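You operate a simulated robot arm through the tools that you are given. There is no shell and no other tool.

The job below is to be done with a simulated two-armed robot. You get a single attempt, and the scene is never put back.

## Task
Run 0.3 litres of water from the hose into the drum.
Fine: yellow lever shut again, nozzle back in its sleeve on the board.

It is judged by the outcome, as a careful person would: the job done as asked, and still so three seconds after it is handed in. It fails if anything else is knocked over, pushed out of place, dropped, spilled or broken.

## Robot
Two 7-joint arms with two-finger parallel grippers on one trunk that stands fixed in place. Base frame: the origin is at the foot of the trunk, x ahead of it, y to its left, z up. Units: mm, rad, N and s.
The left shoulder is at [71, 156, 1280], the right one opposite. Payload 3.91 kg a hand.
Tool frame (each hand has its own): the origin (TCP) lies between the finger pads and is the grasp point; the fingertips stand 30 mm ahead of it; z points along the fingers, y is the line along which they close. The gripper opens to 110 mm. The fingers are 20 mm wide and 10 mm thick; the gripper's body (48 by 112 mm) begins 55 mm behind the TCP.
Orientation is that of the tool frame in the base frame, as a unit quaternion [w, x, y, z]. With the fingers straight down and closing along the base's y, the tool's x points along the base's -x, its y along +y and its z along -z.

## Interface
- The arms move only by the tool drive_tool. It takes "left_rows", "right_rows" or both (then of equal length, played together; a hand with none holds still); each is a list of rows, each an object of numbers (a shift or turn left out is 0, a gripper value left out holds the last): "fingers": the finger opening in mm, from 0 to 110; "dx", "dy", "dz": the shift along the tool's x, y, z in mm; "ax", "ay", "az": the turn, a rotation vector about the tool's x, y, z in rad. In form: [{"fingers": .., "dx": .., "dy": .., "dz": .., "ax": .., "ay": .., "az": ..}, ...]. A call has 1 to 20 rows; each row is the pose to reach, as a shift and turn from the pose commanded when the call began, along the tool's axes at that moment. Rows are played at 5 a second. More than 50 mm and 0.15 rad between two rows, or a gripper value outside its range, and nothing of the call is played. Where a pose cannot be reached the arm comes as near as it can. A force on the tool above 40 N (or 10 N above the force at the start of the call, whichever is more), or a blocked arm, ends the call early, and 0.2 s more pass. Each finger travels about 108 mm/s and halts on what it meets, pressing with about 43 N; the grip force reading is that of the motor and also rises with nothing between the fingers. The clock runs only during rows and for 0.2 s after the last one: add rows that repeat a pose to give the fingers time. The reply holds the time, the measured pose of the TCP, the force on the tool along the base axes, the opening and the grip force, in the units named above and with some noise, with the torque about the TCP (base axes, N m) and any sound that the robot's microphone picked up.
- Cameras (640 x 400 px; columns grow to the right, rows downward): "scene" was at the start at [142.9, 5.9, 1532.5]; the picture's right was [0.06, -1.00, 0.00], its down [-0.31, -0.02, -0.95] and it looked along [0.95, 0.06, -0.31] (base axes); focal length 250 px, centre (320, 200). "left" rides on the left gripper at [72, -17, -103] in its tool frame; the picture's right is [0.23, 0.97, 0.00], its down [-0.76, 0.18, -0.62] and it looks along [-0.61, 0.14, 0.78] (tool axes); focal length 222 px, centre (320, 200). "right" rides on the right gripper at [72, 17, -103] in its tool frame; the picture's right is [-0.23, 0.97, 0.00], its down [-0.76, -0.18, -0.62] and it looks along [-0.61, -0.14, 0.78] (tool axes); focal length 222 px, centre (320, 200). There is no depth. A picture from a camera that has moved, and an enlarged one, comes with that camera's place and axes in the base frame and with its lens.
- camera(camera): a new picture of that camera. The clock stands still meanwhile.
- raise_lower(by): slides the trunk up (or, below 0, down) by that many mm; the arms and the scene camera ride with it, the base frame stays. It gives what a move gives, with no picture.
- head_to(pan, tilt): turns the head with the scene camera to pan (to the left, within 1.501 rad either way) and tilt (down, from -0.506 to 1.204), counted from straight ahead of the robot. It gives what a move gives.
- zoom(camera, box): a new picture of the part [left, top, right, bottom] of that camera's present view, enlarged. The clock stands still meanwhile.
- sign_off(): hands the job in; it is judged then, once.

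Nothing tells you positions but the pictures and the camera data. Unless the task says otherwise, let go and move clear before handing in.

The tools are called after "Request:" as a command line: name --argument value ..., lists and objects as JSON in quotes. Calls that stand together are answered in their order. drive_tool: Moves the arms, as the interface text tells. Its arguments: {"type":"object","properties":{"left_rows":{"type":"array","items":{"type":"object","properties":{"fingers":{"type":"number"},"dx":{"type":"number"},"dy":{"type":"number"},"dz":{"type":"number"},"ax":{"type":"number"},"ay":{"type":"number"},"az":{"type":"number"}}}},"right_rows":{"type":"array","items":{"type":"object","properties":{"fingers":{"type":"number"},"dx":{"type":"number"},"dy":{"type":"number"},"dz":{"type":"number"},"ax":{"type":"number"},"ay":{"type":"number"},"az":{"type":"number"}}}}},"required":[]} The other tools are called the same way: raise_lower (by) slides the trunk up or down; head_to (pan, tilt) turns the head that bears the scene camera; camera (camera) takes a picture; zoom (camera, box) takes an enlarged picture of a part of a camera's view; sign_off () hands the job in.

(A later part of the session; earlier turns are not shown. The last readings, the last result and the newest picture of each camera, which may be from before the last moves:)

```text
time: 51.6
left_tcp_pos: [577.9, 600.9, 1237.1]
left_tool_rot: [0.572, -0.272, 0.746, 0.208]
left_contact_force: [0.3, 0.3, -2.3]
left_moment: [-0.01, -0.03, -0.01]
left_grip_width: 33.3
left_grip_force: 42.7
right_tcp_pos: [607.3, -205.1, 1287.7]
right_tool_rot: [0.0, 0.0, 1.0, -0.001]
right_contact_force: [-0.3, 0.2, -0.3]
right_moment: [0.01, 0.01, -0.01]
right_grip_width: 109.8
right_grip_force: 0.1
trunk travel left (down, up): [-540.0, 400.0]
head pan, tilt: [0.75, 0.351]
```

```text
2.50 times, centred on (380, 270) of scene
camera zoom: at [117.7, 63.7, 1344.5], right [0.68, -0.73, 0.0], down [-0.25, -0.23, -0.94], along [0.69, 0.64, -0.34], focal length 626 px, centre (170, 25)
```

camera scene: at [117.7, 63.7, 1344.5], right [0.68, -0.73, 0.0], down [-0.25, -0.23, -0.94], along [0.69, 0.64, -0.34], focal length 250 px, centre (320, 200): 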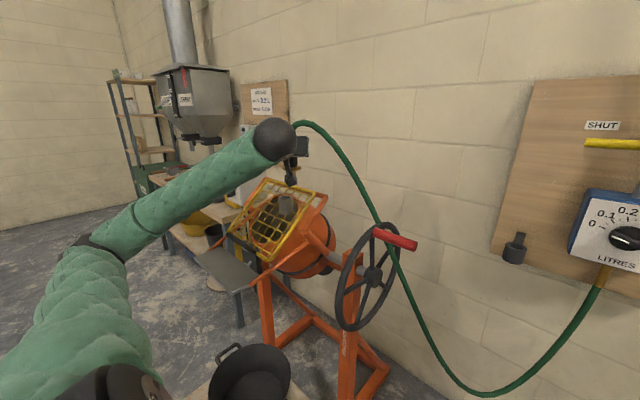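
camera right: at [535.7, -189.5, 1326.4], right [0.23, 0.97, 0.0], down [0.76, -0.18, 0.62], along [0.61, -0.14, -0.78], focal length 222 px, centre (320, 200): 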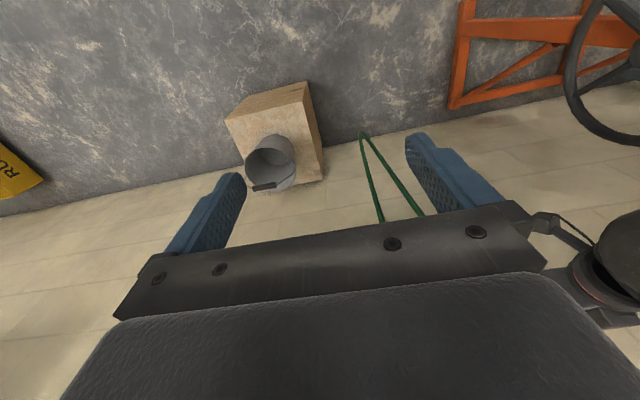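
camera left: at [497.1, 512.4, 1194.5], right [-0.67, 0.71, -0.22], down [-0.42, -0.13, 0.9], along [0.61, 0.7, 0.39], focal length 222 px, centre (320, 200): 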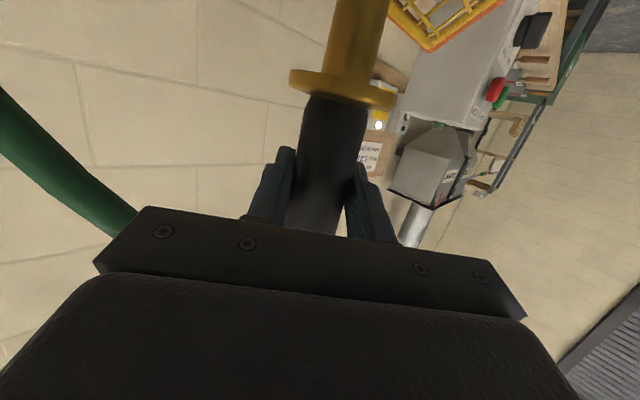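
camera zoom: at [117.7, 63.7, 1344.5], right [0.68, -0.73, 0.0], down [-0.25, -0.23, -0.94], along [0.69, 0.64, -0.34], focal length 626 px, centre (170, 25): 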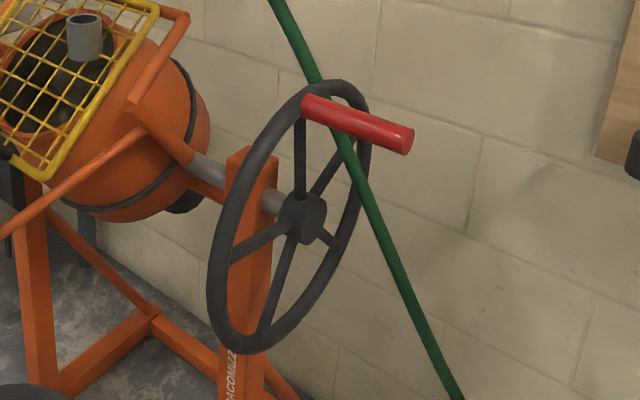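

The hose passes behind the wheel without touching. The nozzle axis measures 4 mm ahead of the TCP with its flange about 53 mm below; I'll move it directly over the collar at [601, 666.5].

Request:
drive_tool --left_rows '[{"dx": -7, "dy": 17.5, "dz": 27}, {"dx": -14.3, "dy": 35, "dz": 54.3}, {"dx": -14.3, "dy": 35, "dz": 54.3}]'

Request:
zoom --camera "scene" --box '[220, 110, 340, 250]'

Request:
camera --camera "right"

```text
time: 52.4
left_tcp_pos: [599.6, 662.5, 1237.0]
left_tool_rot: [0.572, -0.272, 0.745, 0.209]
left_contact_force: [0.1, 0.1, -2.2]
left_moment: [0.0, -0.02, 0.02]
left_grip_width: 33.4
left_grip_force: 43.7
right_tcp_pos: [607.1, -204.3, 1288.9]
right_tool_rot: [0.0, 0.0, 1.0, 0.0]
right_contact_force: [0.9, -0.4, 0.3]
right_moment: [0.04, 0.01, -0.01]
right_grip_width: 110.2
right_grip_force: 0.1
trunk travel left (down, up): [-540.0, 400.0]
head pan, tilt: [0.75, 0.351]
```

```text
2.86 times, centred on (280, 180) of scene
camera zoom: at [117.5, 63.4, 1344.6], right [0.68, -0.73, 0.0], down [-0.25, -0.23, -0.94], along [0.69, 0.64, -0.34], focal length 715 px, centre (434, 257)
```

zoom: 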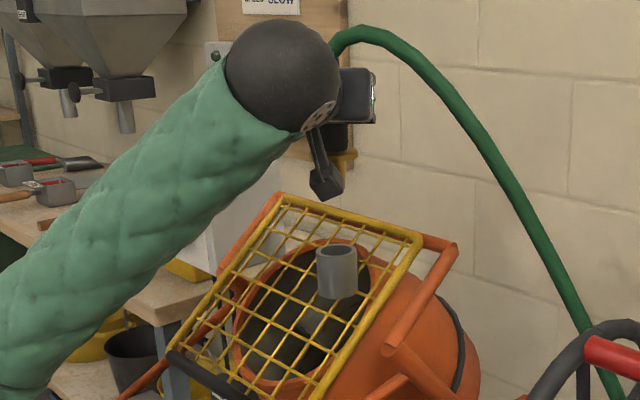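

```text
taken
camera right: at [534.7, -189.6, 1392.1], right [0.23, 0.97, 0.0], down [0.76, -0.18, 0.62], along [0.61, -0.14, -0.78], focal length 222 px, centre (320, 200)
```

right: 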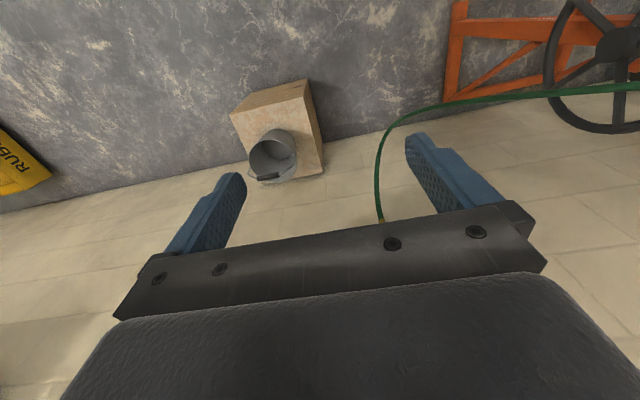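

The nozzle looks laterally aligned with the collar, but the hand hides the tip. I'll yaw the hand about the nozzle so the tip becomes visible to the scene camera.

Request:
drive_tool --left_rows '[{"dy": 0.6, "ax": 0.1209, "az": 0.0319}, {"dy": 1.2, "ax": 0.2418, "az": 0.0639}, {"dy": 1.8, "ax": 0.3626, "az": 0.0958}, {"dy": 2.3, "ax": 0.4835, "az": 0.1277}, {"dy": 2.3, "ax": 0.4835, "az": 0.1277}]'

Request:
zoom --camera "scene" --box '[220, 110, 340, 250]'

```text
time: 53.6
left_tcp_pos: [598.5, 662.3, 1237.3]
left_tool_rot: [0.606, -0.079, 0.789, 0.061]
left_contact_force: [0.1, 0.6, -1.1]
left_moment: [0.02, -0.01, 0.03]
left_grip_width: 32.9
left_grip_force: 42.8
right_tcp_pos: [606.6, -204.9, 1289.0]
right_tool_rot: [0.0, 0.0, 1.0, 0.0]
right_contact_force: [0.3, -0.9, 0.0]
right_moment: [0.01, 0.0, -0.01]
right_grip_width: 109.9
right_grip_force: 0.1
trunk travel left (down, up): [-540.0, 400.0]
head pan, tilt: [0.75, 0.351]
```

```text
2.86 times, centred on (280, 180) of scene
camera zoom: at [117.8, 63.6, 1344.5], right [0.68, -0.73, 0.0], down [-0.25, -0.23, -0.94], along [0.69, 0.64, -0.34], focal length 715 px, centre (434, 257)
```

zoom: 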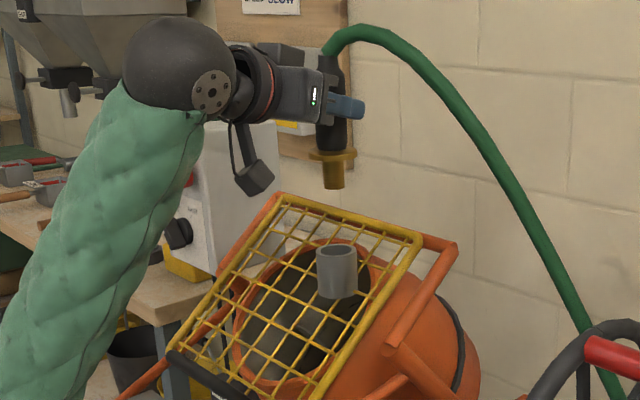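

Now the full nozzle and tip are visible: the spigot is about 33 mm long. I'll zoom tighter for alignment.

Request:
zoom --camera "scene" --box '[260, 130, 320, 220]'

```text
4.44 times, centred on (290, 175) of scene
camera zoom: at [117.8, 63.6, 1344.5], right [0.68, -0.73, 0.0], down [-0.25, -0.23, -0.94], along [0.69, 0.64, -0.34], focal length 1113 px, centre (453, 311)
```

zoom: 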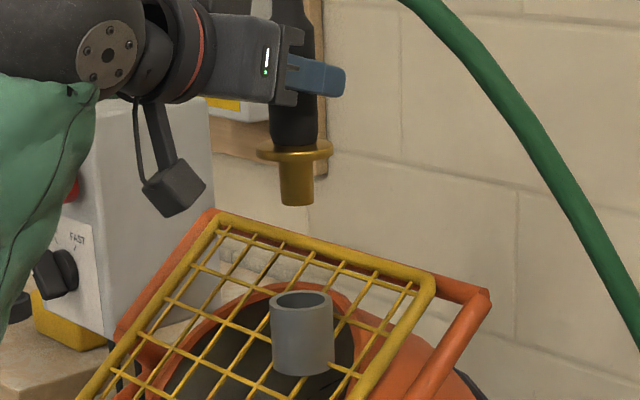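

Alignment is within about 1 mm laterally and depth agrees too. I'll lower 65 mm so the tip is just above the rim, then re-check.

Request:
drive_tool --left_rows '[{"dx": 21, "dz": 5.5}, {"dx": 42, "dz": 11.1}, {"dx": 60, "dz": 15.8}, {"dx": 60, "dz": 15.8}]'

Request:
zoom --camera "scene" --box '[270, 160, 310, 220]'

Request:
camera --camera "left"

```text
time: 54.6
left_tcp_pos: [597.4, 664.2, 1176.0]
left_tool_rot: [0.606, -0.079, 0.789, 0.06]
left_contact_force: [0.3, 0.1, -2.1]
left_moment: [0.04, 0.07, -0.02]
left_grip_width: 33.1
left_grip_force: 43.5
right_tcp_pos: [607.9, -204.2, 1288.4]
right_tool_rot: [0.001, 0.0, 1.0, 0.0]
right_contact_force: [0.1, 0.7, -0.3]
right_moment: [-0.04, 0.0, 0.01]
right_grip_width: 110.1
right_grip_force: 0.1
trunk travel left (down, up): [-540.0, 400.0]
head pan, tilt: [0.75, 0.351]
```

```text
6.67 times, centred on (290, 190) of scene
camera zoom: at [117.7, 63.6, 1344.5], right [0.68, -0.73, 0.0], down [-0.25, -0.23, -0.94], along [0.69, 0.64, -0.34], focal length 1669 px, centre (520, 267)
```

zoom: 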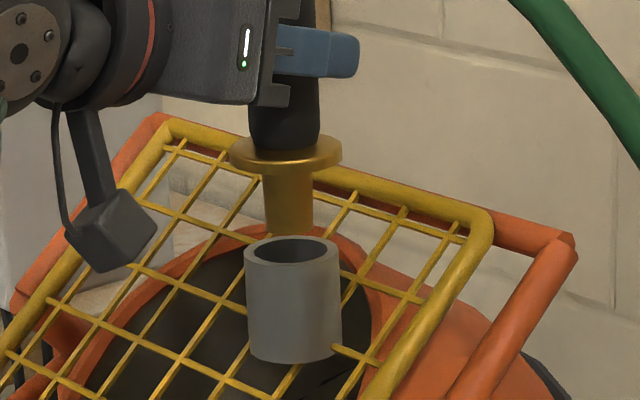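

```text
taken
camera left: at [483.5, 624.1, 1133.9], right [-0.25, 0.94, -0.22], down [-0.43, 0.09, 0.9], along [0.87, 0.32, 0.39], focal length 222 px, centre (320, 200)
```

left: 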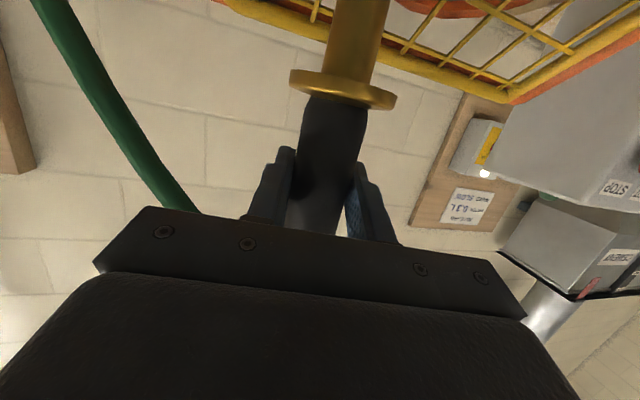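

The tip is about 12 mm above the rim and centred to within about 1 mm. I'll lower 25 mm so it enters the collar, and check forces.

Request:
drive_tool --left_rows '[{"dx": 7.5, "dy": -0.8, "dz": 2.5}, {"dx": 14.5, "dy": -0.8, "dz": 4.3}, {"dx": 24.2, "dy": -0.8, "dz": 6.9}, {"dx": 24.2, "dy": -0.8, "dz": 6.9}]'

Request:
zoom --camera "scene" --box '[270, 160, 310, 220]'

```text
time: 55.6
left_tcp_pos: [597.5, 662.8, 1150.0]
left_tool_rot: [0.606, -0.08, 0.789, 0.061]
left_contact_force: [-0.3, -0.2, -1.0]
left_moment: [0.01, 0.04, 0.02]
left_grip_width: 32.9
left_grip_force: 42.6
right_tcp_pos: [607.3, -205.5, 1288.1]
right_tool_rot: [0.0, 0.001, 1.0, 0.0]
right_contact_force: [0.2, 0.4, 0.3]
right_moment: [-0.05, -0.02, -0.03]
right_grip_width: 110.4
right_grip_force: 0.0
trunk travel left (down, up): [-540.0, 400.0]
head pan, tilt: [0.75, 0.351]
```

```text
6.67 times, centred on (290, 190) of scene
camera zoom: at [117.7, 63.8, 1344.5], right [0.68, -0.73, 0.0], down [-0.25, -0.23, -0.94], along [0.69, 0.64, -0.34], focal length 1669 px, centre (520, 267)
```

zoom: 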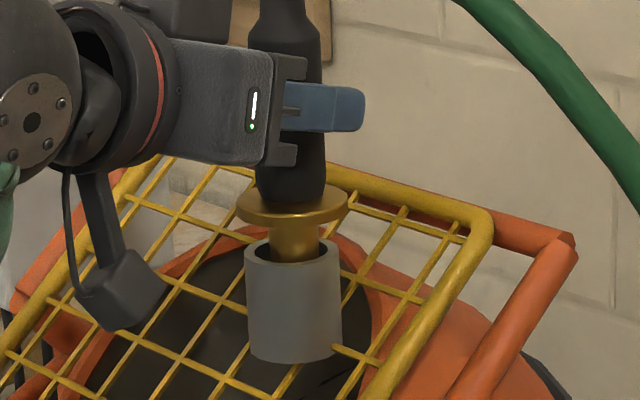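

The spigot is in the collar, centred. I'll lower it until the flange rests on the rim, watching the force.

Request:
drive_tool --left_rows '[{"dx": 4.8, "dz": 1.3}, {"dx": 9.7, "dz": 2.6}, {"dx": 12.5, "dz": 3.3}, {"dx": 14.5, "dz": 3.8}, {"dx": 14.5, "dz": 3.8}]'

Request:
zoom --camera "scene" --box '[270, 160, 310, 220]'

```text
time: 56.8
left_tcp_pos: [597.6, 662.6, 1134.4]
left_tool_rot: [0.607, -0.08, 0.789, 0.061]
left_contact_force: [0.4, -0.3, -2.8]
left_moment: [0.01, 0.0, -0.02]
left_grip_width: 32.9
left_grip_force: 43.2
right_tcp_pos: [606.8, -203.5, 1288.9]
right_tool_rot: [0.0, 0.001, 1.0, 0.0]
right_contact_force: [0.3, 0.1, -0.8]
right_moment: [-0.01, -0.01, -0.01]
right_grip_width: 110.0
right_grip_force: 0.0
trunk travel left (down, up): [-540.0, 400.0]
head pan, tilt: [0.75, 0.351]
```

```text
6.67 times, centred on (290, 190) of scene
camera zoom: at [117.8, 63.9, 1344.5], right [0.68, -0.73, 0.0], down [-0.25, -0.23, -0.94], along [0.69, 0.64, -0.34], focal length 1669 px, centre (520, 267)
```

zoom: 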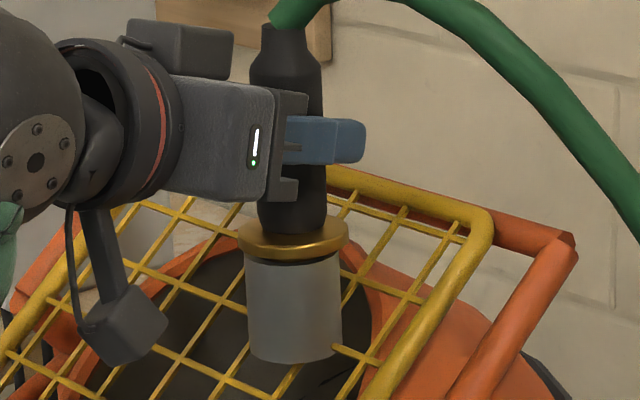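

The nozzle is in the collar with the flange just above the rim, and the left hand will keep holding it. Now I'll turn the right hand to point forward at the board.

Request:
drive_tool --right_rows '[{"ay": -0.131, "fingers": 110}, {"ay": -0.262}, {"ay": -0.393}, {"ay": -0.524}, {"ay": -0.655}, {"ay": -0.785}, {"ay": -0.916}, {"ay": -1.047}, {"ay": -1.178}, {"ay": -1.309}, {"ay": -1.44}, {"ay": -1.571}, {"ay": -1.571, "fingers": 50}]'

Request:
camera --camera "right"

Request:
head_to --pan 0.1 --tilt 0.25

Request:
camera --camera "scene"

```text
time: 59.6
left_tcp_pos: [597.6, 662.6, 1135.9]
left_tool_rot: [0.607, -0.08, 0.788, 0.061]
left_contact_force: [0.5, -0.1, -2.5]
left_moment: [-0.01, 0.02, -0.02]
left_grip_width: 33.1
left_grip_force: 42.9
right_tcp_pos: [606.5, -205.1, 1288.2]
right_tool_rot: [0.707, 0.0, 0.707, 0.0]
right_contact_force: [-0.1, 0.4, -0.9]
right_moment: [0.01, 0.01, -0.02]
right_grip_width: 49.9
right_grip_force: 0.1
trunk travel left (down, up): [-540.0, 400.0]
head pan, tilt: [0.75, 0.351]
```

```text
taken
camera right: at [503.6, -189.3, 1215.8], right [0.0, 0.97, 0.23], down [-0.62, -0.18, 0.76], along [0.78, -0.14, 0.61], focal length 222 px, centre (320, 200)
```

right: 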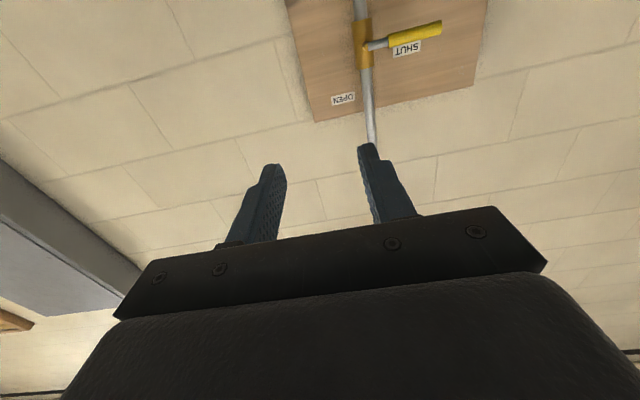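

```text
time: 60.6
left_tcp_pos: [597.1, 663.2, 1135.4]
left_tool_rot: [0.607, -0.08, 0.788, 0.061]
left_contact_force: [-0.4, 0.0, -2.1]
left_moment: [-0.04, -0.02, -0.02]
left_grip_width: 33.2
left_grip_force: 43.4
right_tcp_pos: [606.6, -204.7, 1288.5]
right_tool_rot: [0.707, 0.0, 0.707, 0.0]
right_contact_force: [-0.1, -0.1, 0.5]
right_moment: [0.01, -0.01, 0.0]
right_grip_width: 50.0
right_grip_force: 0.0
trunk travel left (down, up): [-540.0, 400.0]
head pan, tilt: [0.099, 0.25]
```

```text
taken
camera scene: at [142.6, 9.7, 1353.9], right [0.1, -0.99, 0.0], down [-0.25, -0.02, -0.97], along [0.96, 0.1, -0.25], focal length 250 px, centre (320, 200)
```

scene: 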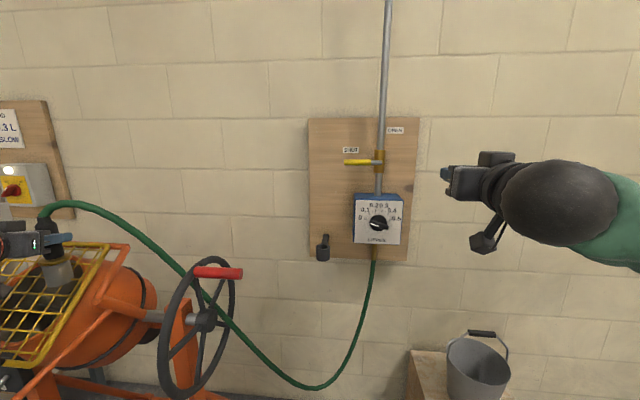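

The right hand points forward and the scene camera sees the lever and dial well. I'll zoom in on the dial and lever from this height to refine their positions.

Request:
zoom --camera "scene" --box '[345, 185, 415, 255]'

Request:
zoom --camera "scene" --box '[330, 115, 420, 205]'

```text
5.71 times, centred on (380, 220) of scene
camera zoom: at [142.6, 9.7, 1353.9], right [0.1, -0.99, 0.0], down [-0.25, -0.02, -0.97], along [0.96, 0.1, -0.25], focal length 1430 px, centre (-23, 86)
```

zoom: 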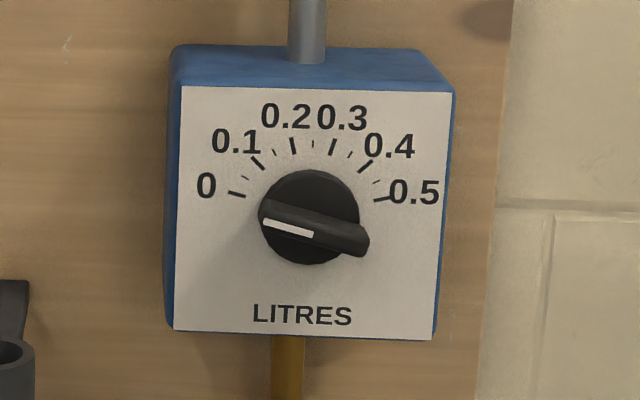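

```text
4.44 times, centred on (375, 160) of scene
camera zoom: at [142.6, 9.7, 1353.9], right [0.1, -0.99, 0.0], down [-0.25, -0.02, -0.97], along [0.96, 0.1, -0.25], focal length 1113 px, centre (76, 378)
```

zoom: 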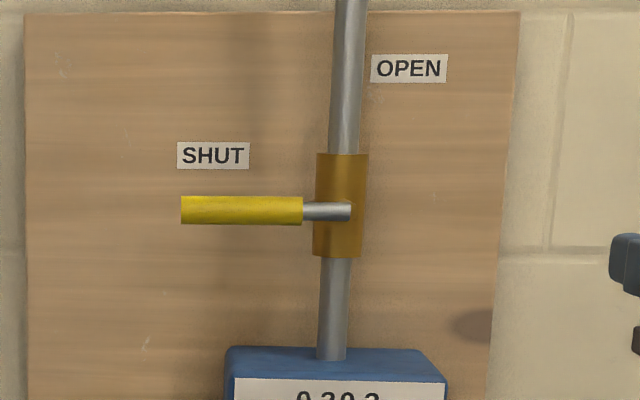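

Dial pointer is at 0 with 30° per 0.1 L; knob bar front centre ≈ [968, -111, 1061], lever tip ≈ [994, 14, 1269], pivot ≈ y -103. I'll bring the right hand down in front of the knob while rolling it so the fingers will close across the bar.

Request:
drive_tool --right_rows '[{"dx": 22.7, "dy": 9.4, "dz": 15, "az": -0.131}, {"dx": 45.4, "dy": 18.8, "dz": 30, "az": -0.262}, {"dx": 68.1, "dy": 28.2, "dz": 45, "az": -0.393}, {"dx": 90.8, "dy": 37.6, "dz": 60, "az": -0.524}, {"dx": 113.5, "dy": 47, "dz": 75, "az": -0.655}, {"dx": 136.2, "dy": 56.4, "dz": 90, "az": -0.785}, {"dx": 158.9, "dy": 65.8, "dz": 105, "az": -0.916}, {"dx": 181.6, "dy": 75.2, "dz": 120, "az": -1.047}, {"dx": 204.3, "dy": 84.6, "dz": 135, "az": -1.178}, {"dx": 227, "dy": 94, "dz": 150, "az": -1.309}, {"dx": 227, "dy": 94, "dz": 150, "az": -1.309}]'

Request:
camera --camera "right"

Request:
camera --camera "scene"

```text
time: 63.0
left_tcp_pos: [597.1, 661.9, 1134.9]
left_tool_rot: [0.607, -0.08, 0.788, 0.061]
left_contact_force: [-0.4, -0.5, -2.5]
left_moment: [0.02, -0.01, 0.01]
left_grip_width: 33.0
left_grip_force: 42.8
right_tcp_pos: [752.0, -84.0, 1079.2]
right_tool_rot: [0.552, -0.428, 0.57, -0.434]
right_contact_force: [0.5, -0.3, 0.3]
right_moment: [0.0, -0.03, 0.01]
right_grip_width: 50.1
right_grip_force: 0.0
right hand out of reach, approached as far as the arm can: row 6, 7, 8, 9, 10, 11
trunk travel left (down, up): [-540.0, 400.0]
head pan, tilt: [0.099, 0.25]
```

```text
taken
camera right: at [647.9, -149.6, 1044.4], right [0.0, 0.47, -0.88], down [-0.6, 0.7, 0.38], along [0.8, 0.53, 0.28], focal length 222 px, centre (320, 200)
```

right: 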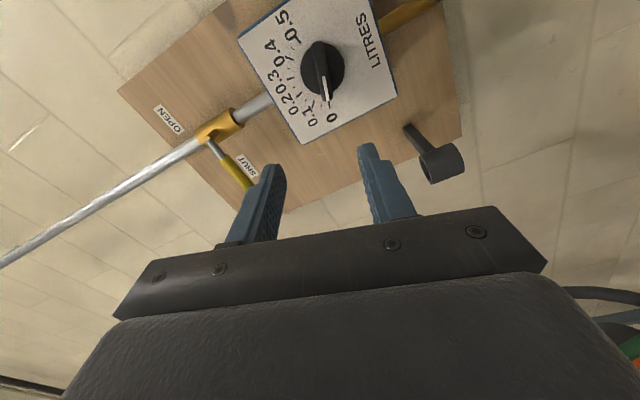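

```text
taken
camera scene: at [142.8, 9.2, 1353.9], right [0.1, -1.0, 0.0], down [-0.25, -0.02, -0.97], along [0.96, 0.1, -0.25], focal length 250 px, centre (320, 200)
```

scene: 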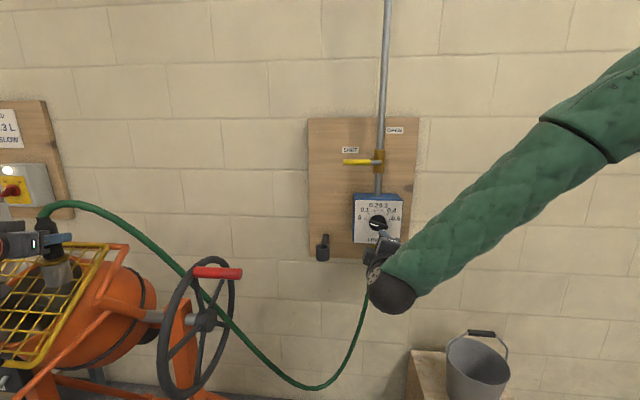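

This roll at low height is out of reach at the present trunk level. I'll test in free air at z ≈ 1202 (about 107 mm above the shoulder) whether this roll reaches x = 950, to know how far the trunk must come down.

Request:
drive_tool --right_rows '[{"dx": -2, "dy": -42, "dz": 0}, {"dx": -4, "dy": -84, "dz": -1}, {"dx": -5.6, "dy": -125.9, "dz": -1.4}, {"dx": -7, "dy": -126, "dz": 38}, {"dx": -8, "dy": -126.5, "dz": 78}, {"dx": -9, "dy": -127, "dz": 118}, {"dx": -10, "dy": -127.4, "dz": 158}, {"dx": -11, "dy": -127.6, "dz": 197}, {"dx": -11, "dy": -127.6, "dz": 197}]'

Request:
camera --camera "right"

Request:
camera --camera "scene"

```text
time: 65.0
left_tcp_pos: [597.0, 662.7, 1134.8]
left_tool_rot: [0.607, -0.079, 0.789, 0.06]
left_contact_force: [-0.4, 0.6, -2.1]
left_moment: [0.02, -0.01, 0.02]
left_grip_width: 32.9
left_grip_force: 43.2
right_tcp_pos: [948.7, -107.8, 1203.6]
right_tool_rot: [0.561, -0.43, 0.561, -0.43]
right_contact_force: [0.2, 0.5, 0.8]
right_moment: [0.0, 0.0, 0.01]
right_grip_width: 50.2
right_grip_force: 0.0
trunk travel left (down, up): [-540.0, 400.0]
head pan, tilt: [0.099, 0.25]
```

```text
taken
camera right: at [846.3, -175.1, 1168.4], right [0.0, 0.47, -0.88], down [-0.62, 0.69, 0.37], along [0.78, 0.55, 0.29], focal length 222 px, centre (320, 200)
```

right: 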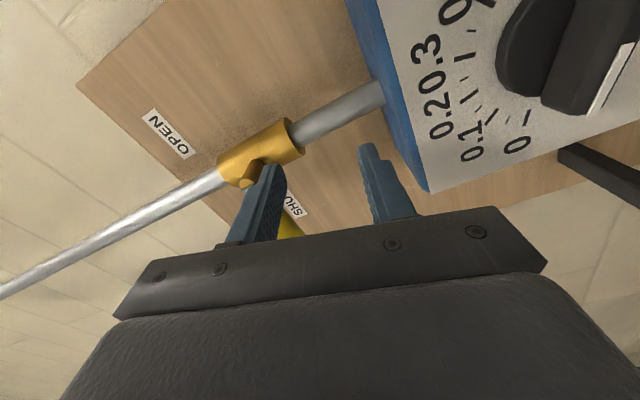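

```text
taken
camera scene: at [141.7, 9.8, 1354.1], right [0.1, -1.0, 0.0], down [-0.25, -0.02, -0.97], along [0.96, 0.1, -0.25], focal length 250 px, centre (320, 200)
```

scene: 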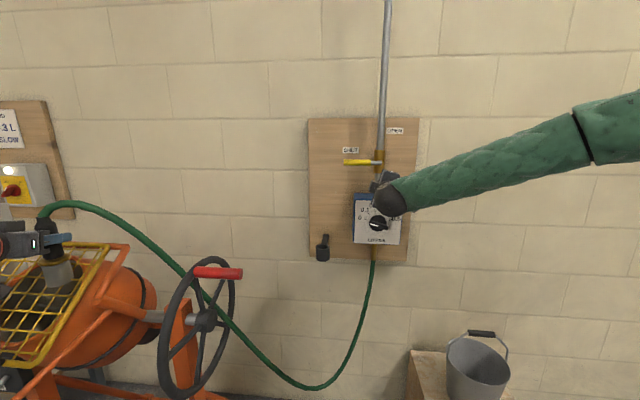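

That pose is reached exactly. I'll see how much lower the hand can go at this x before the arm runs out, staying above the knob.

Request:
drive_tool --right_rows '[{"dx": 5, "dy": 18}, {"dx": 10, "dy": 37}, {"dx": 15, "dy": 55}, {"dx": 15, "dy": 55}]'

```text
time: 66.0
left_tcp_pos: [597.8, 661.5, 1134.1]
left_tool_rot: [0.606, -0.08, 0.789, 0.061]
left_contact_force: [0.1, 0.1, -2.5]
left_moment: [-0.02, 0.01, 0.01]
left_grip_width: 33.1
left_grip_force: 42.7
right_tcp_pos: [950.7, -107.2, 1185.3]
right_tool_rot: [0.561, -0.431, 0.561, -0.43]
right_contact_force: [-0.3, -0.3, 1.0]
right_moment: [-0.03, 0.01, 0.03]
right_grip_width: 49.8
right_grip_force: 0.0
right hand out of reach, approached as far as the arm can: row 2, 3, 4
trunk travel left (down, up): [-540.0, 400.0]
head pan, tilt: [0.099, 0.25]
```

So the trunk must be about 125–140 mm lower for the knob. Before that I'll check in free air whether the lever would still be reachable from such a low trunk (equivalent height ≈ 290 mm above the shoulder).

Request:
drive_tool --right_rows '[{"dz": -40}, {"dx": -15, "dy": -25, "dz": -50}, {"dx": -45, "dy": -60, "dz": -50}, {"dx": -75, "dy": -97, "dz": -50}, {"dx": -105, "dy": -135, "dz": -50}, {"dx": -134, "dy": -172, "dz": -50}, {"dx": -134, "dy": -172, "dz": -10}, {"dx": -134, "dy": -172, "dz": 24}, {"dx": -134, "dy": -172, "dz": 24}]'

```text
time: 68.0
left_tcp_pos: [596.6, 663.0, 1135.5]
left_tool_rot: [0.607, -0.08, 0.788, 0.061]
left_contact_force: [-0.4, -0.4, -2.5]
left_moment: [-0.01, 0.01, 0.02]
left_grip_width: 32.8
left_grip_force: 43.2
right_tcp_pos: [974.4, -29.4, 1384.2]
right_tool_rot: [0.561, -0.43, 0.561, -0.43]
right_contact_force: [0.5, 1.0, 0.3]
right_moment: [0.0, 0.0, -0.01]
right_grip_width: 50.3
right_grip_force: 0.0
trunk travel left (down, up): [-540.0, 400.0]
head pan, tilt: [0.099, 0.25]
```

That height works. Now I'll test the top-of-arc equivalent (about 400 mm above the shoulder).

Request:
drive_tool --right_rows '[{"dx": 12, "dy": -42}, {"dx": 25, "dy": -85}, {"dx": 38, "dy": -127}, {"dx": 38, "dy": -127}]'

```text
time: 69.0
left_tcp_pos: [598.4, 662.7, 1133.6]
left_tool_rot: [0.607, -0.079, 0.789, 0.06]
left_contact_force: [0.1, 1.7, -2.2]
left_moment: [-0.01, 0.0, 0.0]
left_grip_width: 32.7
left_grip_force: 42.6
right_tcp_pos: [978.2, -94.3, 1497.0]
right_tool_rot: [0.561, -0.432, 0.561, -0.43]
right_contact_force: [-0.4, 0.8, 0.5]
right_moment: [-0.01, 0.02, -0.02]
right_grip_width: 50.0
right_grip_force: 0.0
trunk travel left (down, up): [-540.0, 400.0]
head pan, tilt: [0.099, 0.25]
```

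Both lever positions would be reachable from the lower trunk. I'll now lower the trunk in steps while the left hand compensates: lift the nozzle 25 mm within the collar, drop the trunk 25 mm, and so on. I'll retract the right hand first.

Request:
drive_tool --left_rows '[{"dx": -8, "dz": -2.1}, {"dx": -16, "dz": -4.2}, {"dx": -24.2, "dz": -6.4}, {"dx": -24.2, "dz": -6.4}]' --right_rows '[{"dz": -43}, {"dz": -86}, {"dz": -128}, {"dz": -128}]'

Request:
raise_lower --by -25

Request:
head_to --pan 0.75 --tilt 0.35

Request:
zoom --camera "scene" --box '[260, 150, 320, 230]'

```text
time: 70.0
left_tcp_pos: [598.5, 662.5, 1157.7]
left_tool_rot: [0.606, -0.08, 0.789, 0.061]
left_contact_force: [0.6, -0.3, -2.5]
left_moment: [0.02, 0.0, 0.0]
left_grip_width: 32.9
left_grip_force: 43.4
right_tcp_pos: [848.2, -91.4, 1496.0]
right_tool_rot: [0.56, -0.432, 0.562, -0.429]
right_contact_force: [0.3, -0.7, -0.6]
right_moment: [0.02, -0.02, -0.05]
right_grip_width: 50.1
right_grip_force: 0.1
trunk travel left (down, up): [-540.0, 400.0]
head pan, tilt: [0.099, 0.25]
```

```text
time: 70.7
left_tcp_pos: [597.6, 663.3, 1135.1]
left_tool_rot: [0.607, -0.08, 0.788, 0.061]
left_contact_force: [-0.2, -0.8, -2.5]
left_moment: [0.01, 0.01, -0.01]
left_grip_width: 33.0
left_grip_force: 42.7
right_tcp_pos: [849.1, -93.5, 1474.4]
right_tool_rot: [0.561, -0.431, 0.561, -0.43]
right_contact_force: [0.5, -0.4, -0.2]
right_moment: [-0.02, 0.03, 0.0]
right_grip_width: 50.4
right_grip_force: 0.1
trunk travel left (down, up): [-515.0, 425.0]
head pan, tilt: [0.099, 0.25]
```

```text
time: 71.8
left_tcp_pos: [598.2, 662.3, 1134.3]
left_tool_rot: [0.607, -0.079, 0.789, 0.06]
left_contact_force: [-0.8, 0.3, -2.2]
left_moment: [0.01, 0.02, 0.03]
left_grip_width: 32.9
left_grip_force: 43.4
right_tcp_pos: [848.2, -92.3, 1471.2]
right_tool_rot: [0.561, -0.43, 0.561, -0.43]
right_contact_force: [0.0, 0.3, 0.4]
right_moment: [0.0, 0.01, -0.03]
right_grip_width: 50.2
right_grip_force: 0.1
trunk travel left (down, up): [-515.0, 425.0]
head pan, tilt: [0.75, 0.351]
```

```text
5.00 times, centred on (290, 190) of scene
camera zoom: at [117.9, 63.9, 1319.5], right [0.68, -0.73, 0.0], down [-0.25, -0.23, -0.94], along [0.69, 0.64, -0.34], focal length 1252 px, centre (470, 250)
```

zoom: 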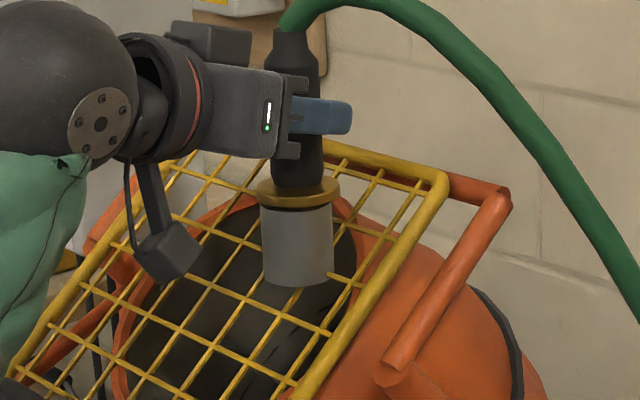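

That works well. I'll repeat the cycle.

Request:
drive_tool --left_rows '[{"dx": -8, "dz": -2.1}, {"dx": -16, "dz": -4.2}, {"dx": -24.2, "dz": -6.4}, {"dx": -24.2, "dz": -6.4}]'

Request:
raise_lower --by -25

Request:
drive_tool --left_rows '[{"dx": -8, "dz": -2.1}, {"dx": -16, "dz": -4.2}, {"dx": -24.2, "dz": -6.4}, {"dx": -24.2, "dz": -6.4}]'

Request:
raise_lower --by -25

Request:
zoom --camera "scene" --box '[260, 150, 320, 230]'

```text
time: 72.8
left_tcp_pos: [597.6, 663.4, 1158.9]
left_tool_rot: [0.606, -0.08, 0.789, 0.06]
left_contact_force: [0.4, 0.4, -2.9]
left_moment: [0.01, 0.01, -0.01]
left_grip_width: 33.1
left_grip_force: 42.6
right_tcp_pos: [848.9, -92.8, 1471.4]
right_tool_rot: [0.561, -0.43, 0.561, -0.43]
right_contact_force: [-0.1, -0.4, 0.0]
right_moment: [0.0, 0.0, 0.0]
right_grip_width: 50.2
right_grip_force: 0.1
trunk travel left (down, up): [-515.0, 425.0]
head pan, tilt: [0.75, 0.351]
```

```text
time: 73.5
left_tcp_pos: [597.4, 663.0, 1134.8]
left_tool_rot: [0.606, -0.079, 0.789, 0.06]
left_contact_force: [-0.1, -0.2, -1.8]
left_moment: [-0.01, 0.0, 0.0]
left_grip_width: 33.1
left_grip_force: 42.1
right_tcp_pos: [848.1, -93.0, 1447.8]
right_tool_rot: [0.561, -0.431, 0.561, -0.43]
right_contact_force: [0.1, 0.8, 0.0]
right_moment: [0.02, -0.01, 0.0]
right_grip_width: 50.1
right_grip_force: 0.1
trunk travel left (down, up): [-490.0, 450.0]
head pan, tilt: [0.75, 0.351]
```

```text
time: 74.5
left_tcp_pos: [596.2, 664.0, 1157.5]
left_tool_rot: [0.606, -0.08, 0.789, 0.06]
left_contact_force: [0.0, 0.2, -2.0]
left_moment: [0.01, 0.03, 0.02]
left_grip_width: 33.1
left_grip_force: 43.2
right_tcp_pos: [848.5, -92.6, 1448.5]
right_tool_rot: [0.561, -0.431, 0.561, -0.43]
right_contact_force: [-0.3, 0.3, -0.5]
right_moment: [-0.02, -0.01, 0.0]
right_grip_width: 50.0
right_grip_force: 0.1
trunk travel left (down, up): [-490.0, 450.0]
head pan, tilt: [0.75, 0.351]
```

```text
time: 75.2
left_tcp_pos: [595.7, 663.7, 1134.8]
left_tool_rot: [0.607, -0.08, 0.789, 0.061]
left_contact_force: [0.0, -0.3, -1.7]
left_moment: [0.02, 0.01, -0.01]
left_grip_width: 33.1
left_grip_force: 42.6
right_tcp_pos: [847.6, -92.6, 1424.4]
right_tool_rot: [0.561, -0.43, 0.561, -0.431]
right_contact_force: [-0.5, -0.7, 0.7]
right_moment: [0.0, 0.0, -0.02]
right_grip_width: 50.0
right_grip_force: 0.1
trunk travel left (down, up): [-465.0, 475.0]
head pan, tilt: [0.75, 0.351]
```

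```text
5.00 times, centred on (290, 190) of scene
camera zoom: at [117.2, 63.7, 1269.7], right [0.68, -0.73, 0.0], down [-0.25, -0.23, -0.94], along [0.69, 0.64, -0.34], focal length 1252 px, centre (470, 250)
```

zoom: 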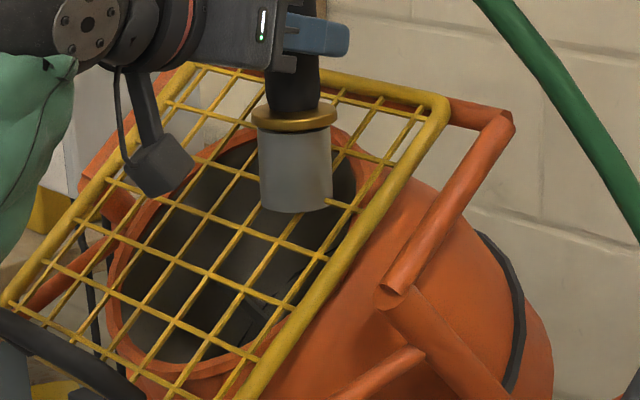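

Still well seated and aligned. I'll do the remaining cycles.

Request:
drive_tool --left_rows '[{"dx": -8, "dz": -2.1}, {"dx": -16, "dz": -4.2}, {"dx": -24.2, "dz": -6.4}, {"dx": -24.2, "dz": -6.4}]'

Request:
raise_lower --by -25

Request:
drive_tool --left_rows '[{"dx": -8, "dz": -2.1}, {"dx": -16, "dz": -4.2}, {"dx": -21.3, "dz": -5.6}, {"dx": -21.3, "dz": -5.6}]'

Request:
raise_lower --by -22

Request:
drive_tool --left_rows '[{"dx": -8, "dz": -2.1}, {"dx": -16, "dz": -4.2}, {"dx": -21.3, "dz": -5.6}, {"dx": -21.3, "dz": -5.6}]'

Request:
raise_lower --by -22

Request:
camera --camera "scene"

```text
time: 76.2
left_tcp_pos: [597.4, 662.2, 1158.5]
left_tool_rot: [0.607, -0.08, 0.789, 0.06]
left_contact_force: [0.2, -0.7, -3.0]
left_moment: [0.0, -0.01, 0.02]
left_grip_width: 33.0
left_grip_force: 42.6
right_tcp_pos: [848.5, -92.9, 1421.3]
right_tool_rot: [0.561, -0.431, 0.561, -0.429]
right_contact_force: [0.1, -0.5, -0.2]
right_moment: [-0.01, -0.02, 0.01]
right_grip_width: 50.2
right_grip_force: 0.1
trunk travel left (down, up): [-465.0, 475.0]
head pan, tilt: [0.75, 0.351]
```

```text
time: 76.9
left_tcp_pos: [597.0, 662.2, 1133.5]
left_tool_rot: [0.607, -0.08, 0.789, 0.061]
left_contact_force: [0.4, -0.2, -2.5]
left_moment: [-0.01, 0.0, -0.02]
left_grip_width: 33.1
left_grip_force: 42.9
right_tcp_pos: [846.8, -92.1, 1398.7]
right_tool_rot: [0.561, -0.43, 0.561, -0.431]
right_contact_force: [-0.7, 0.0, 0.8]
right_moment: [0.0, 0.01, -0.01]
right_grip_width: 50.3
right_grip_force: 0.1
trunk travel left (down, up): [-440.0, 500.0]
head pan, tilt: [0.75, 0.351]
```

```text
time: 77.9
left_tcp_pos: [598.9, 662.0, 1157.1]
left_tool_rot: [0.606, -0.08, 0.789, 0.061]
left_contact_force: [-0.3, 0.6, -1.7]
left_moment: [-0.01, 0.04, -0.02]
left_grip_width: 32.5
left_grip_force: 43.4
right_tcp_pos: [848.5, -92.6, 1397.7]
right_tool_rot: [0.561, -0.43, 0.561, -0.431]
right_contact_force: [-0.6, -0.2, -1.1]
right_moment: [0.01, -0.01, 0.01]
right_grip_width: 49.9
right_grip_force: 0.1
trunk travel left (down, up): [-440.0, 500.0]
head pan, tilt: [0.75, 0.351]
```

```text
time: 78.6
left_tcp_pos: [597.1, 661.2, 1134.6]
left_tool_rot: [0.607, -0.079, 0.789, 0.061]
left_contact_force: [0.0, 0.3, -2.6]
left_moment: [-0.03, -0.01, 0.01]
left_grip_width: 33.0
left_grip_force: 42.6
right_tcp_pos: [848.7, -93.0, 1376.0]
right_tool_rot: [0.56, -0.431, 0.561, -0.431]
right_contact_force: [-0.5, -0.1, -0.4]
right_moment: [0.01, 0.03, 0.0]
right_grip_width: 49.9
right_grip_force: 0.0
trunk travel left (down, up): [-418.0, 522.0]
head pan, tilt: [0.75, 0.351]
```

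```text
time: 79.6
left_tcp_pos: [598.2, 661.8, 1155.1]
left_tool_rot: [0.607, -0.08, 0.789, 0.061]
left_contact_force: [0.8, -1.2, -2.3]
left_moment: [0.0, 0.02, 0.0]
left_grip_width: 32.7
left_grip_force: 42.9
right_tcp_pos: [848.5, -92.0, 1374.4]
right_tool_rot: [0.561, -0.431, 0.561, -0.431]
right_contact_force: [0.6, 0.5, 0.9]
right_moment: [-0.04, 0.02, 0.03]
right_grip_width: 50.0
right_grip_force: 0.1
trunk travel left (down, up): [-418.0, 522.0]
head pan, tilt: [0.75, 0.351]
```

```text
time: 80.3
left_tcp_pos: [597.3, 662.3, 1133.4]
left_tool_rot: [0.606, -0.08, 0.789, 0.061]
left_contact_force: [0.0, 0.8, -3.2]
left_moment: [0.03, -0.01, 0.02]
left_grip_width: 32.8
left_grip_force: 43.1
right_tcp_pos: [847.6, -93.2, 1353.8]
right_tool_rot: [0.561, -0.429, 0.562, -0.43]
right_contact_force: [0.6, 0.2, 0.5]
right_moment: [0.0, 0.01, 0.0]
right_grip_width: 49.9
right_grip_force: 0.0
trunk travel left (down, up): [-396.0, 544.0]
head pan, tilt: [0.75, 0.351]
```

```text
taken
camera scene: at [117.2, 63.8, 1200.7], right [0.68, -0.73, 0.0], down [-0.25, -0.23, -0.94], along [0.69, 0.64, -0.34], focal length 250 px, centre (320, 200)
```

scene: 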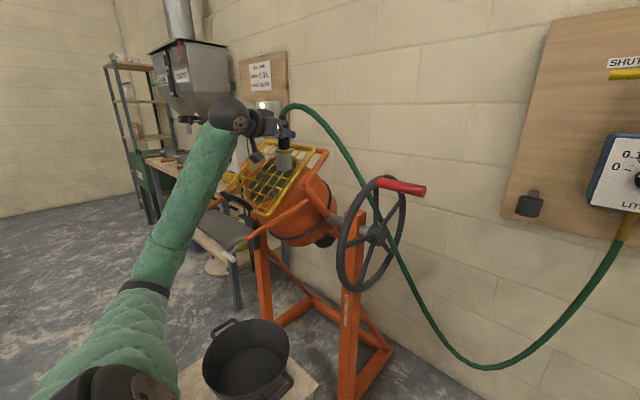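

Trunk is now low enough and the nozzle is still held in the collar. I'll bring the right hand down in front of the knob.

Request:
drive_tool --right_rows '[{"dx": 13, "dy": 40, "dz": 4}, {"dx": 27, "dy": 80, "dz": 8}, {"dx": 40, "dy": 119, "dz": 12}, {"dx": 53, "dy": 159, "dz": 16}, {"dx": 67, "dy": 199, "dz": 20}, {"dx": 80, "dy": 239, "dz": 24}, {"dx": 93, "dy": 278, "dz": 28}, {"dx": 93, "dy": 278, "dz": 28}]'

Request:
head_to --pan 0.05 --tilt 0.15

Request:
camera --camera "right"

Request:
camera --camera "scene"

```text
time: 82.1
left_tcp_pos: [597.4, 659.8, 1133.9]
left_tool_rot: [0.607, -0.08, 0.788, 0.062]
left_contact_force: [0.7, 1.2, -0.8]
left_moment: [-0.01, 0.06, -0.1]
left_grip_width: 33.1
left_grip_force: 42.9
right_tcp_pos: [875.1, -113.4, 1057.3]
right_tool_rot: [0.561, -0.43, 0.562, -0.429]
right_contact_force: [0.5, 0.5, -0.4]
right_moment: [0.01, -0.05, 0.04]
right_grip_width: 50.3
right_grip_force: 0.0
trunk travel left (down, up): [-396.0, 544.0]
head pan, tilt: [0.75, 0.351]
```

```text
time: 83.1
left_tcp_pos: [597.1, 662.2, 1132.1]
left_tool_rot: [0.607, -0.08, 0.789, 0.061]
left_contact_force: [-0.8, 0.1, -2.4]
left_moment: [-0.01, 0.0, 0.01]
left_grip_width: 33.0
left_grip_force: 42.5
right_tcp_pos: [873.1, -110.0, 1059.6]
right_tool_rot: [0.561, -0.431, 0.561, -0.43]
right_contact_force: [0.7, -0.8, 0.4]
right_moment: [-0.01, 0.0, 0.02]
right_grip_width: 50.3
right_grip_force: 0.0
trunk travel left (down, up): [-396.0, 544.0]
head pan, tilt: [0.051, 0.15]
```

```text
taken
camera right: at [771.1, -177.7, 1023.4], right [0.0, 0.47, -0.88], down [-0.62, 0.69, 0.37], along [0.78, 0.55, 0.29], focal length 222 px, centre (320, 200)
```

right: 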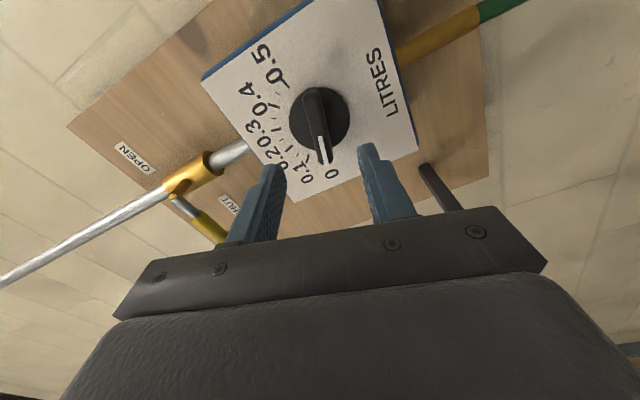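

```text
taken
camera scene: at [142.3, 5.2, 1219.2], right [0.05, -1.0, 0.0], down [-0.15, -0.01, -0.99], along [0.99, 0.05, -0.15], focal length 250 px, centre (320, 200)
```

scene: 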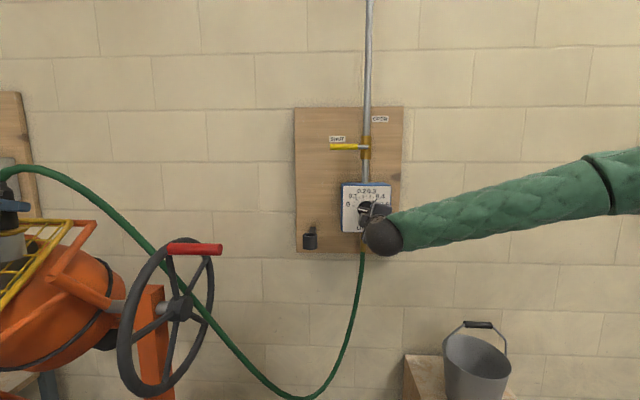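

I'll zoom the hand camera on the knob to line up the fingers with the bar.

Request:
zoom --camera "right" --box '[220, 40, 420, 240]'

Request:
zoom --camera "scene" --box '[320, 165, 420, 265]'

```text
2.00 times, centred on (320, 140) of right
camera zoom: at [771.1, -177.7, 1023.4], right [0.0, 0.47, -0.88], down [-0.62, 0.69, 0.37], along [0.78, 0.55, 0.29], focal length 444 px, centre (320, 320)
```

zoom: 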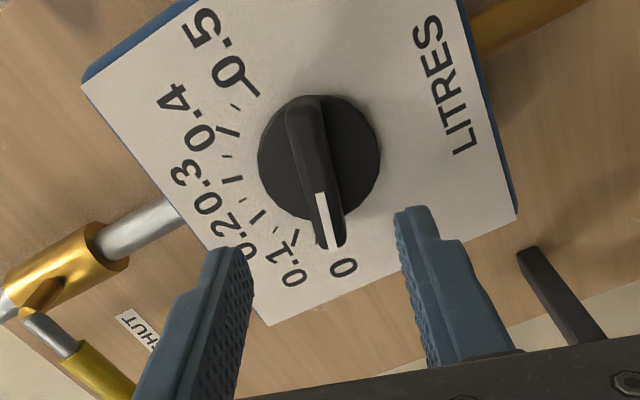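

```text
4.00 times, centred on (370, 215) of scene
camera zoom: at [142.3, 5.2, 1219.2], right [0.05, -1.0, 0.0], down [-0.15, -0.01, -0.99], along [0.99, 0.05, -0.15], focal length 1001 px, centre (120, 140)
```

zoom: 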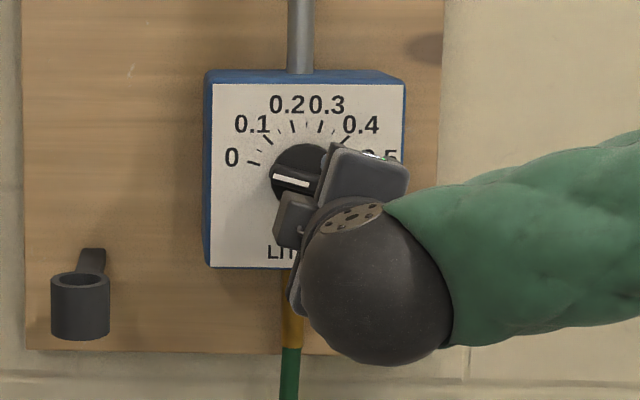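

The bar spans from [−78, 1069] to [−143, 1050] in y–z, tilted 16°, matching the 0 mark. The fingers straddle it; I'll advance to overlap the bar without touching the disc.

Request:
drive_tool --right_rows '[{"dx": -1, "dy": -1, "dz": 30, "fingers": 50}, {"dx": -1.5, "dy": -1.1, "dz": 58}, {"dx": -1.5, "dy": -1.1, "dz": 74}, {"dx": -1.5, "dy": -1.1, "dz": 74}]'

Request:
camera --camera "right"

Request:
zoom --camera "scene" --box '[320, 165, 420, 265]'

```text
time: 84.1
left_tcp_pos: [596.8, 660.9, 1133.8]
left_tool_rot: [0.607, -0.08, 0.788, 0.061]
left_contact_force: [0.7, 0.8, -2.6]
left_moment: [0.0, 0.03, 0.02]
left_grip_width: 33.0
left_grip_force: 43.0
right_tcp_pos: [949.6, -109.4, 1060.1]
right_tool_rot: [0.561, -0.431, 0.561, -0.43]
right_contact_force: [0.0, -0.3, -1.0]
right_moment: [0.0, -0.01, -0.04]
right_grip_width: 50.4
right_grip_force: 0.0
trunk travel left (down, up): [-396.0, 544.0]
head pan, tilt: [0.051, 0.15]
```

```text
taken
camera right: at [846.0, -176.6, 1024.8], right [0.0, 0.47, -0.88], down [-0.62, 0.69, 0.37], along [0.78, 0.55, 0.29], focal length 222 px, centre (320, 200)
```

right: 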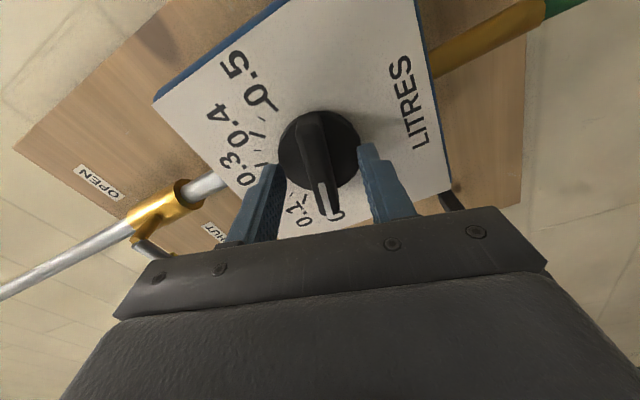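

```text
4.00 times, centred on (370, 215) of scene
camera zoom: at [142.2, 5.0, 1219.2], right [0.05, -1.0, 0.0], down [-0.15, -0.01, -0.99], along [0.99, 0.05, -0.15], focal length 1001 px, centre (120, 140)
```

zoom: 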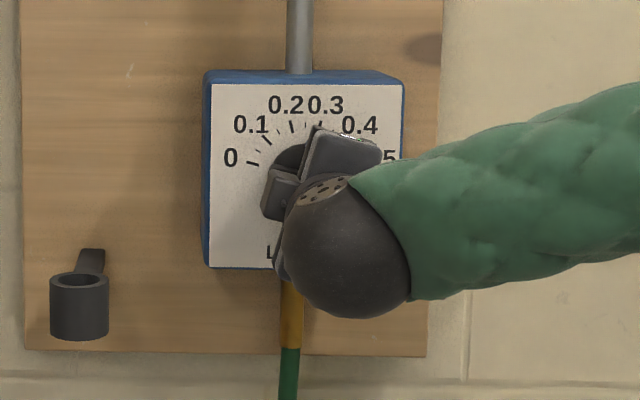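

The fingertips overlap the bar on both sides. I'll close on it.

Request:
drive_tool --right_rows '[{"fingers": 30}, {"fingers": 18}, {"fingers": 6}, {"fingers": 6}, {"fingers": 6}]'

Request:
zoom --camera "right" --box '[220, 60, 420, 260]'

```text
time: 85.3
left_tcp_pos: [597.4, 663.9, 1133.7]
left_tool_rot: [0.606, -0.08, 0.789, 0.061]
left_contact_force: [0.4, 0.4, -2.5]
left_moment: [-0.03, 0.0, 0.01]
left_grip_width: 33.1
left_grip_force: 43.0
right_tcp_pos: [948.4, -108.6, 1060.2]
right_tool_rot: [0.561, -0.43, 0.561, -0.43]
right_contact_force: [0.0, 0.1, 0.2]
right_moment: [0.03, -0.14, 0.03]
right_grip_width: 14.9
right_grip_force: 44.7
trunk travel left (down, up): [-396.0, 544.0]
head pan, tilt: [0.051, 0.15]
```

```text
2.00 times, centred on (320, 160) of right
camera zoom: at [846.0, -176.3, 1024.7], right [0.0, 0.47, -0.88], down [-0.62, 0.69, 0.37], along [0.78, 0.55, 0.29], focal length 444 px, centre (320, 280)
```

zoom: 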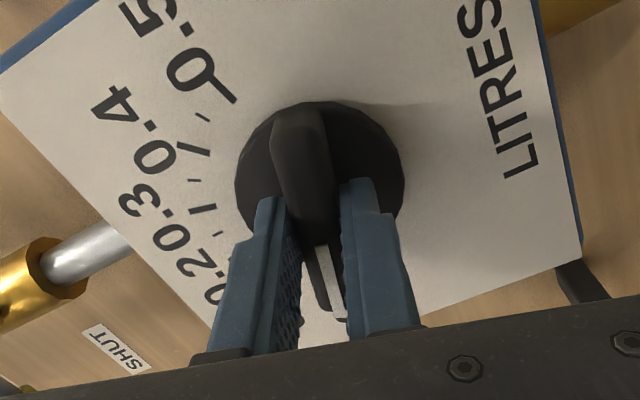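

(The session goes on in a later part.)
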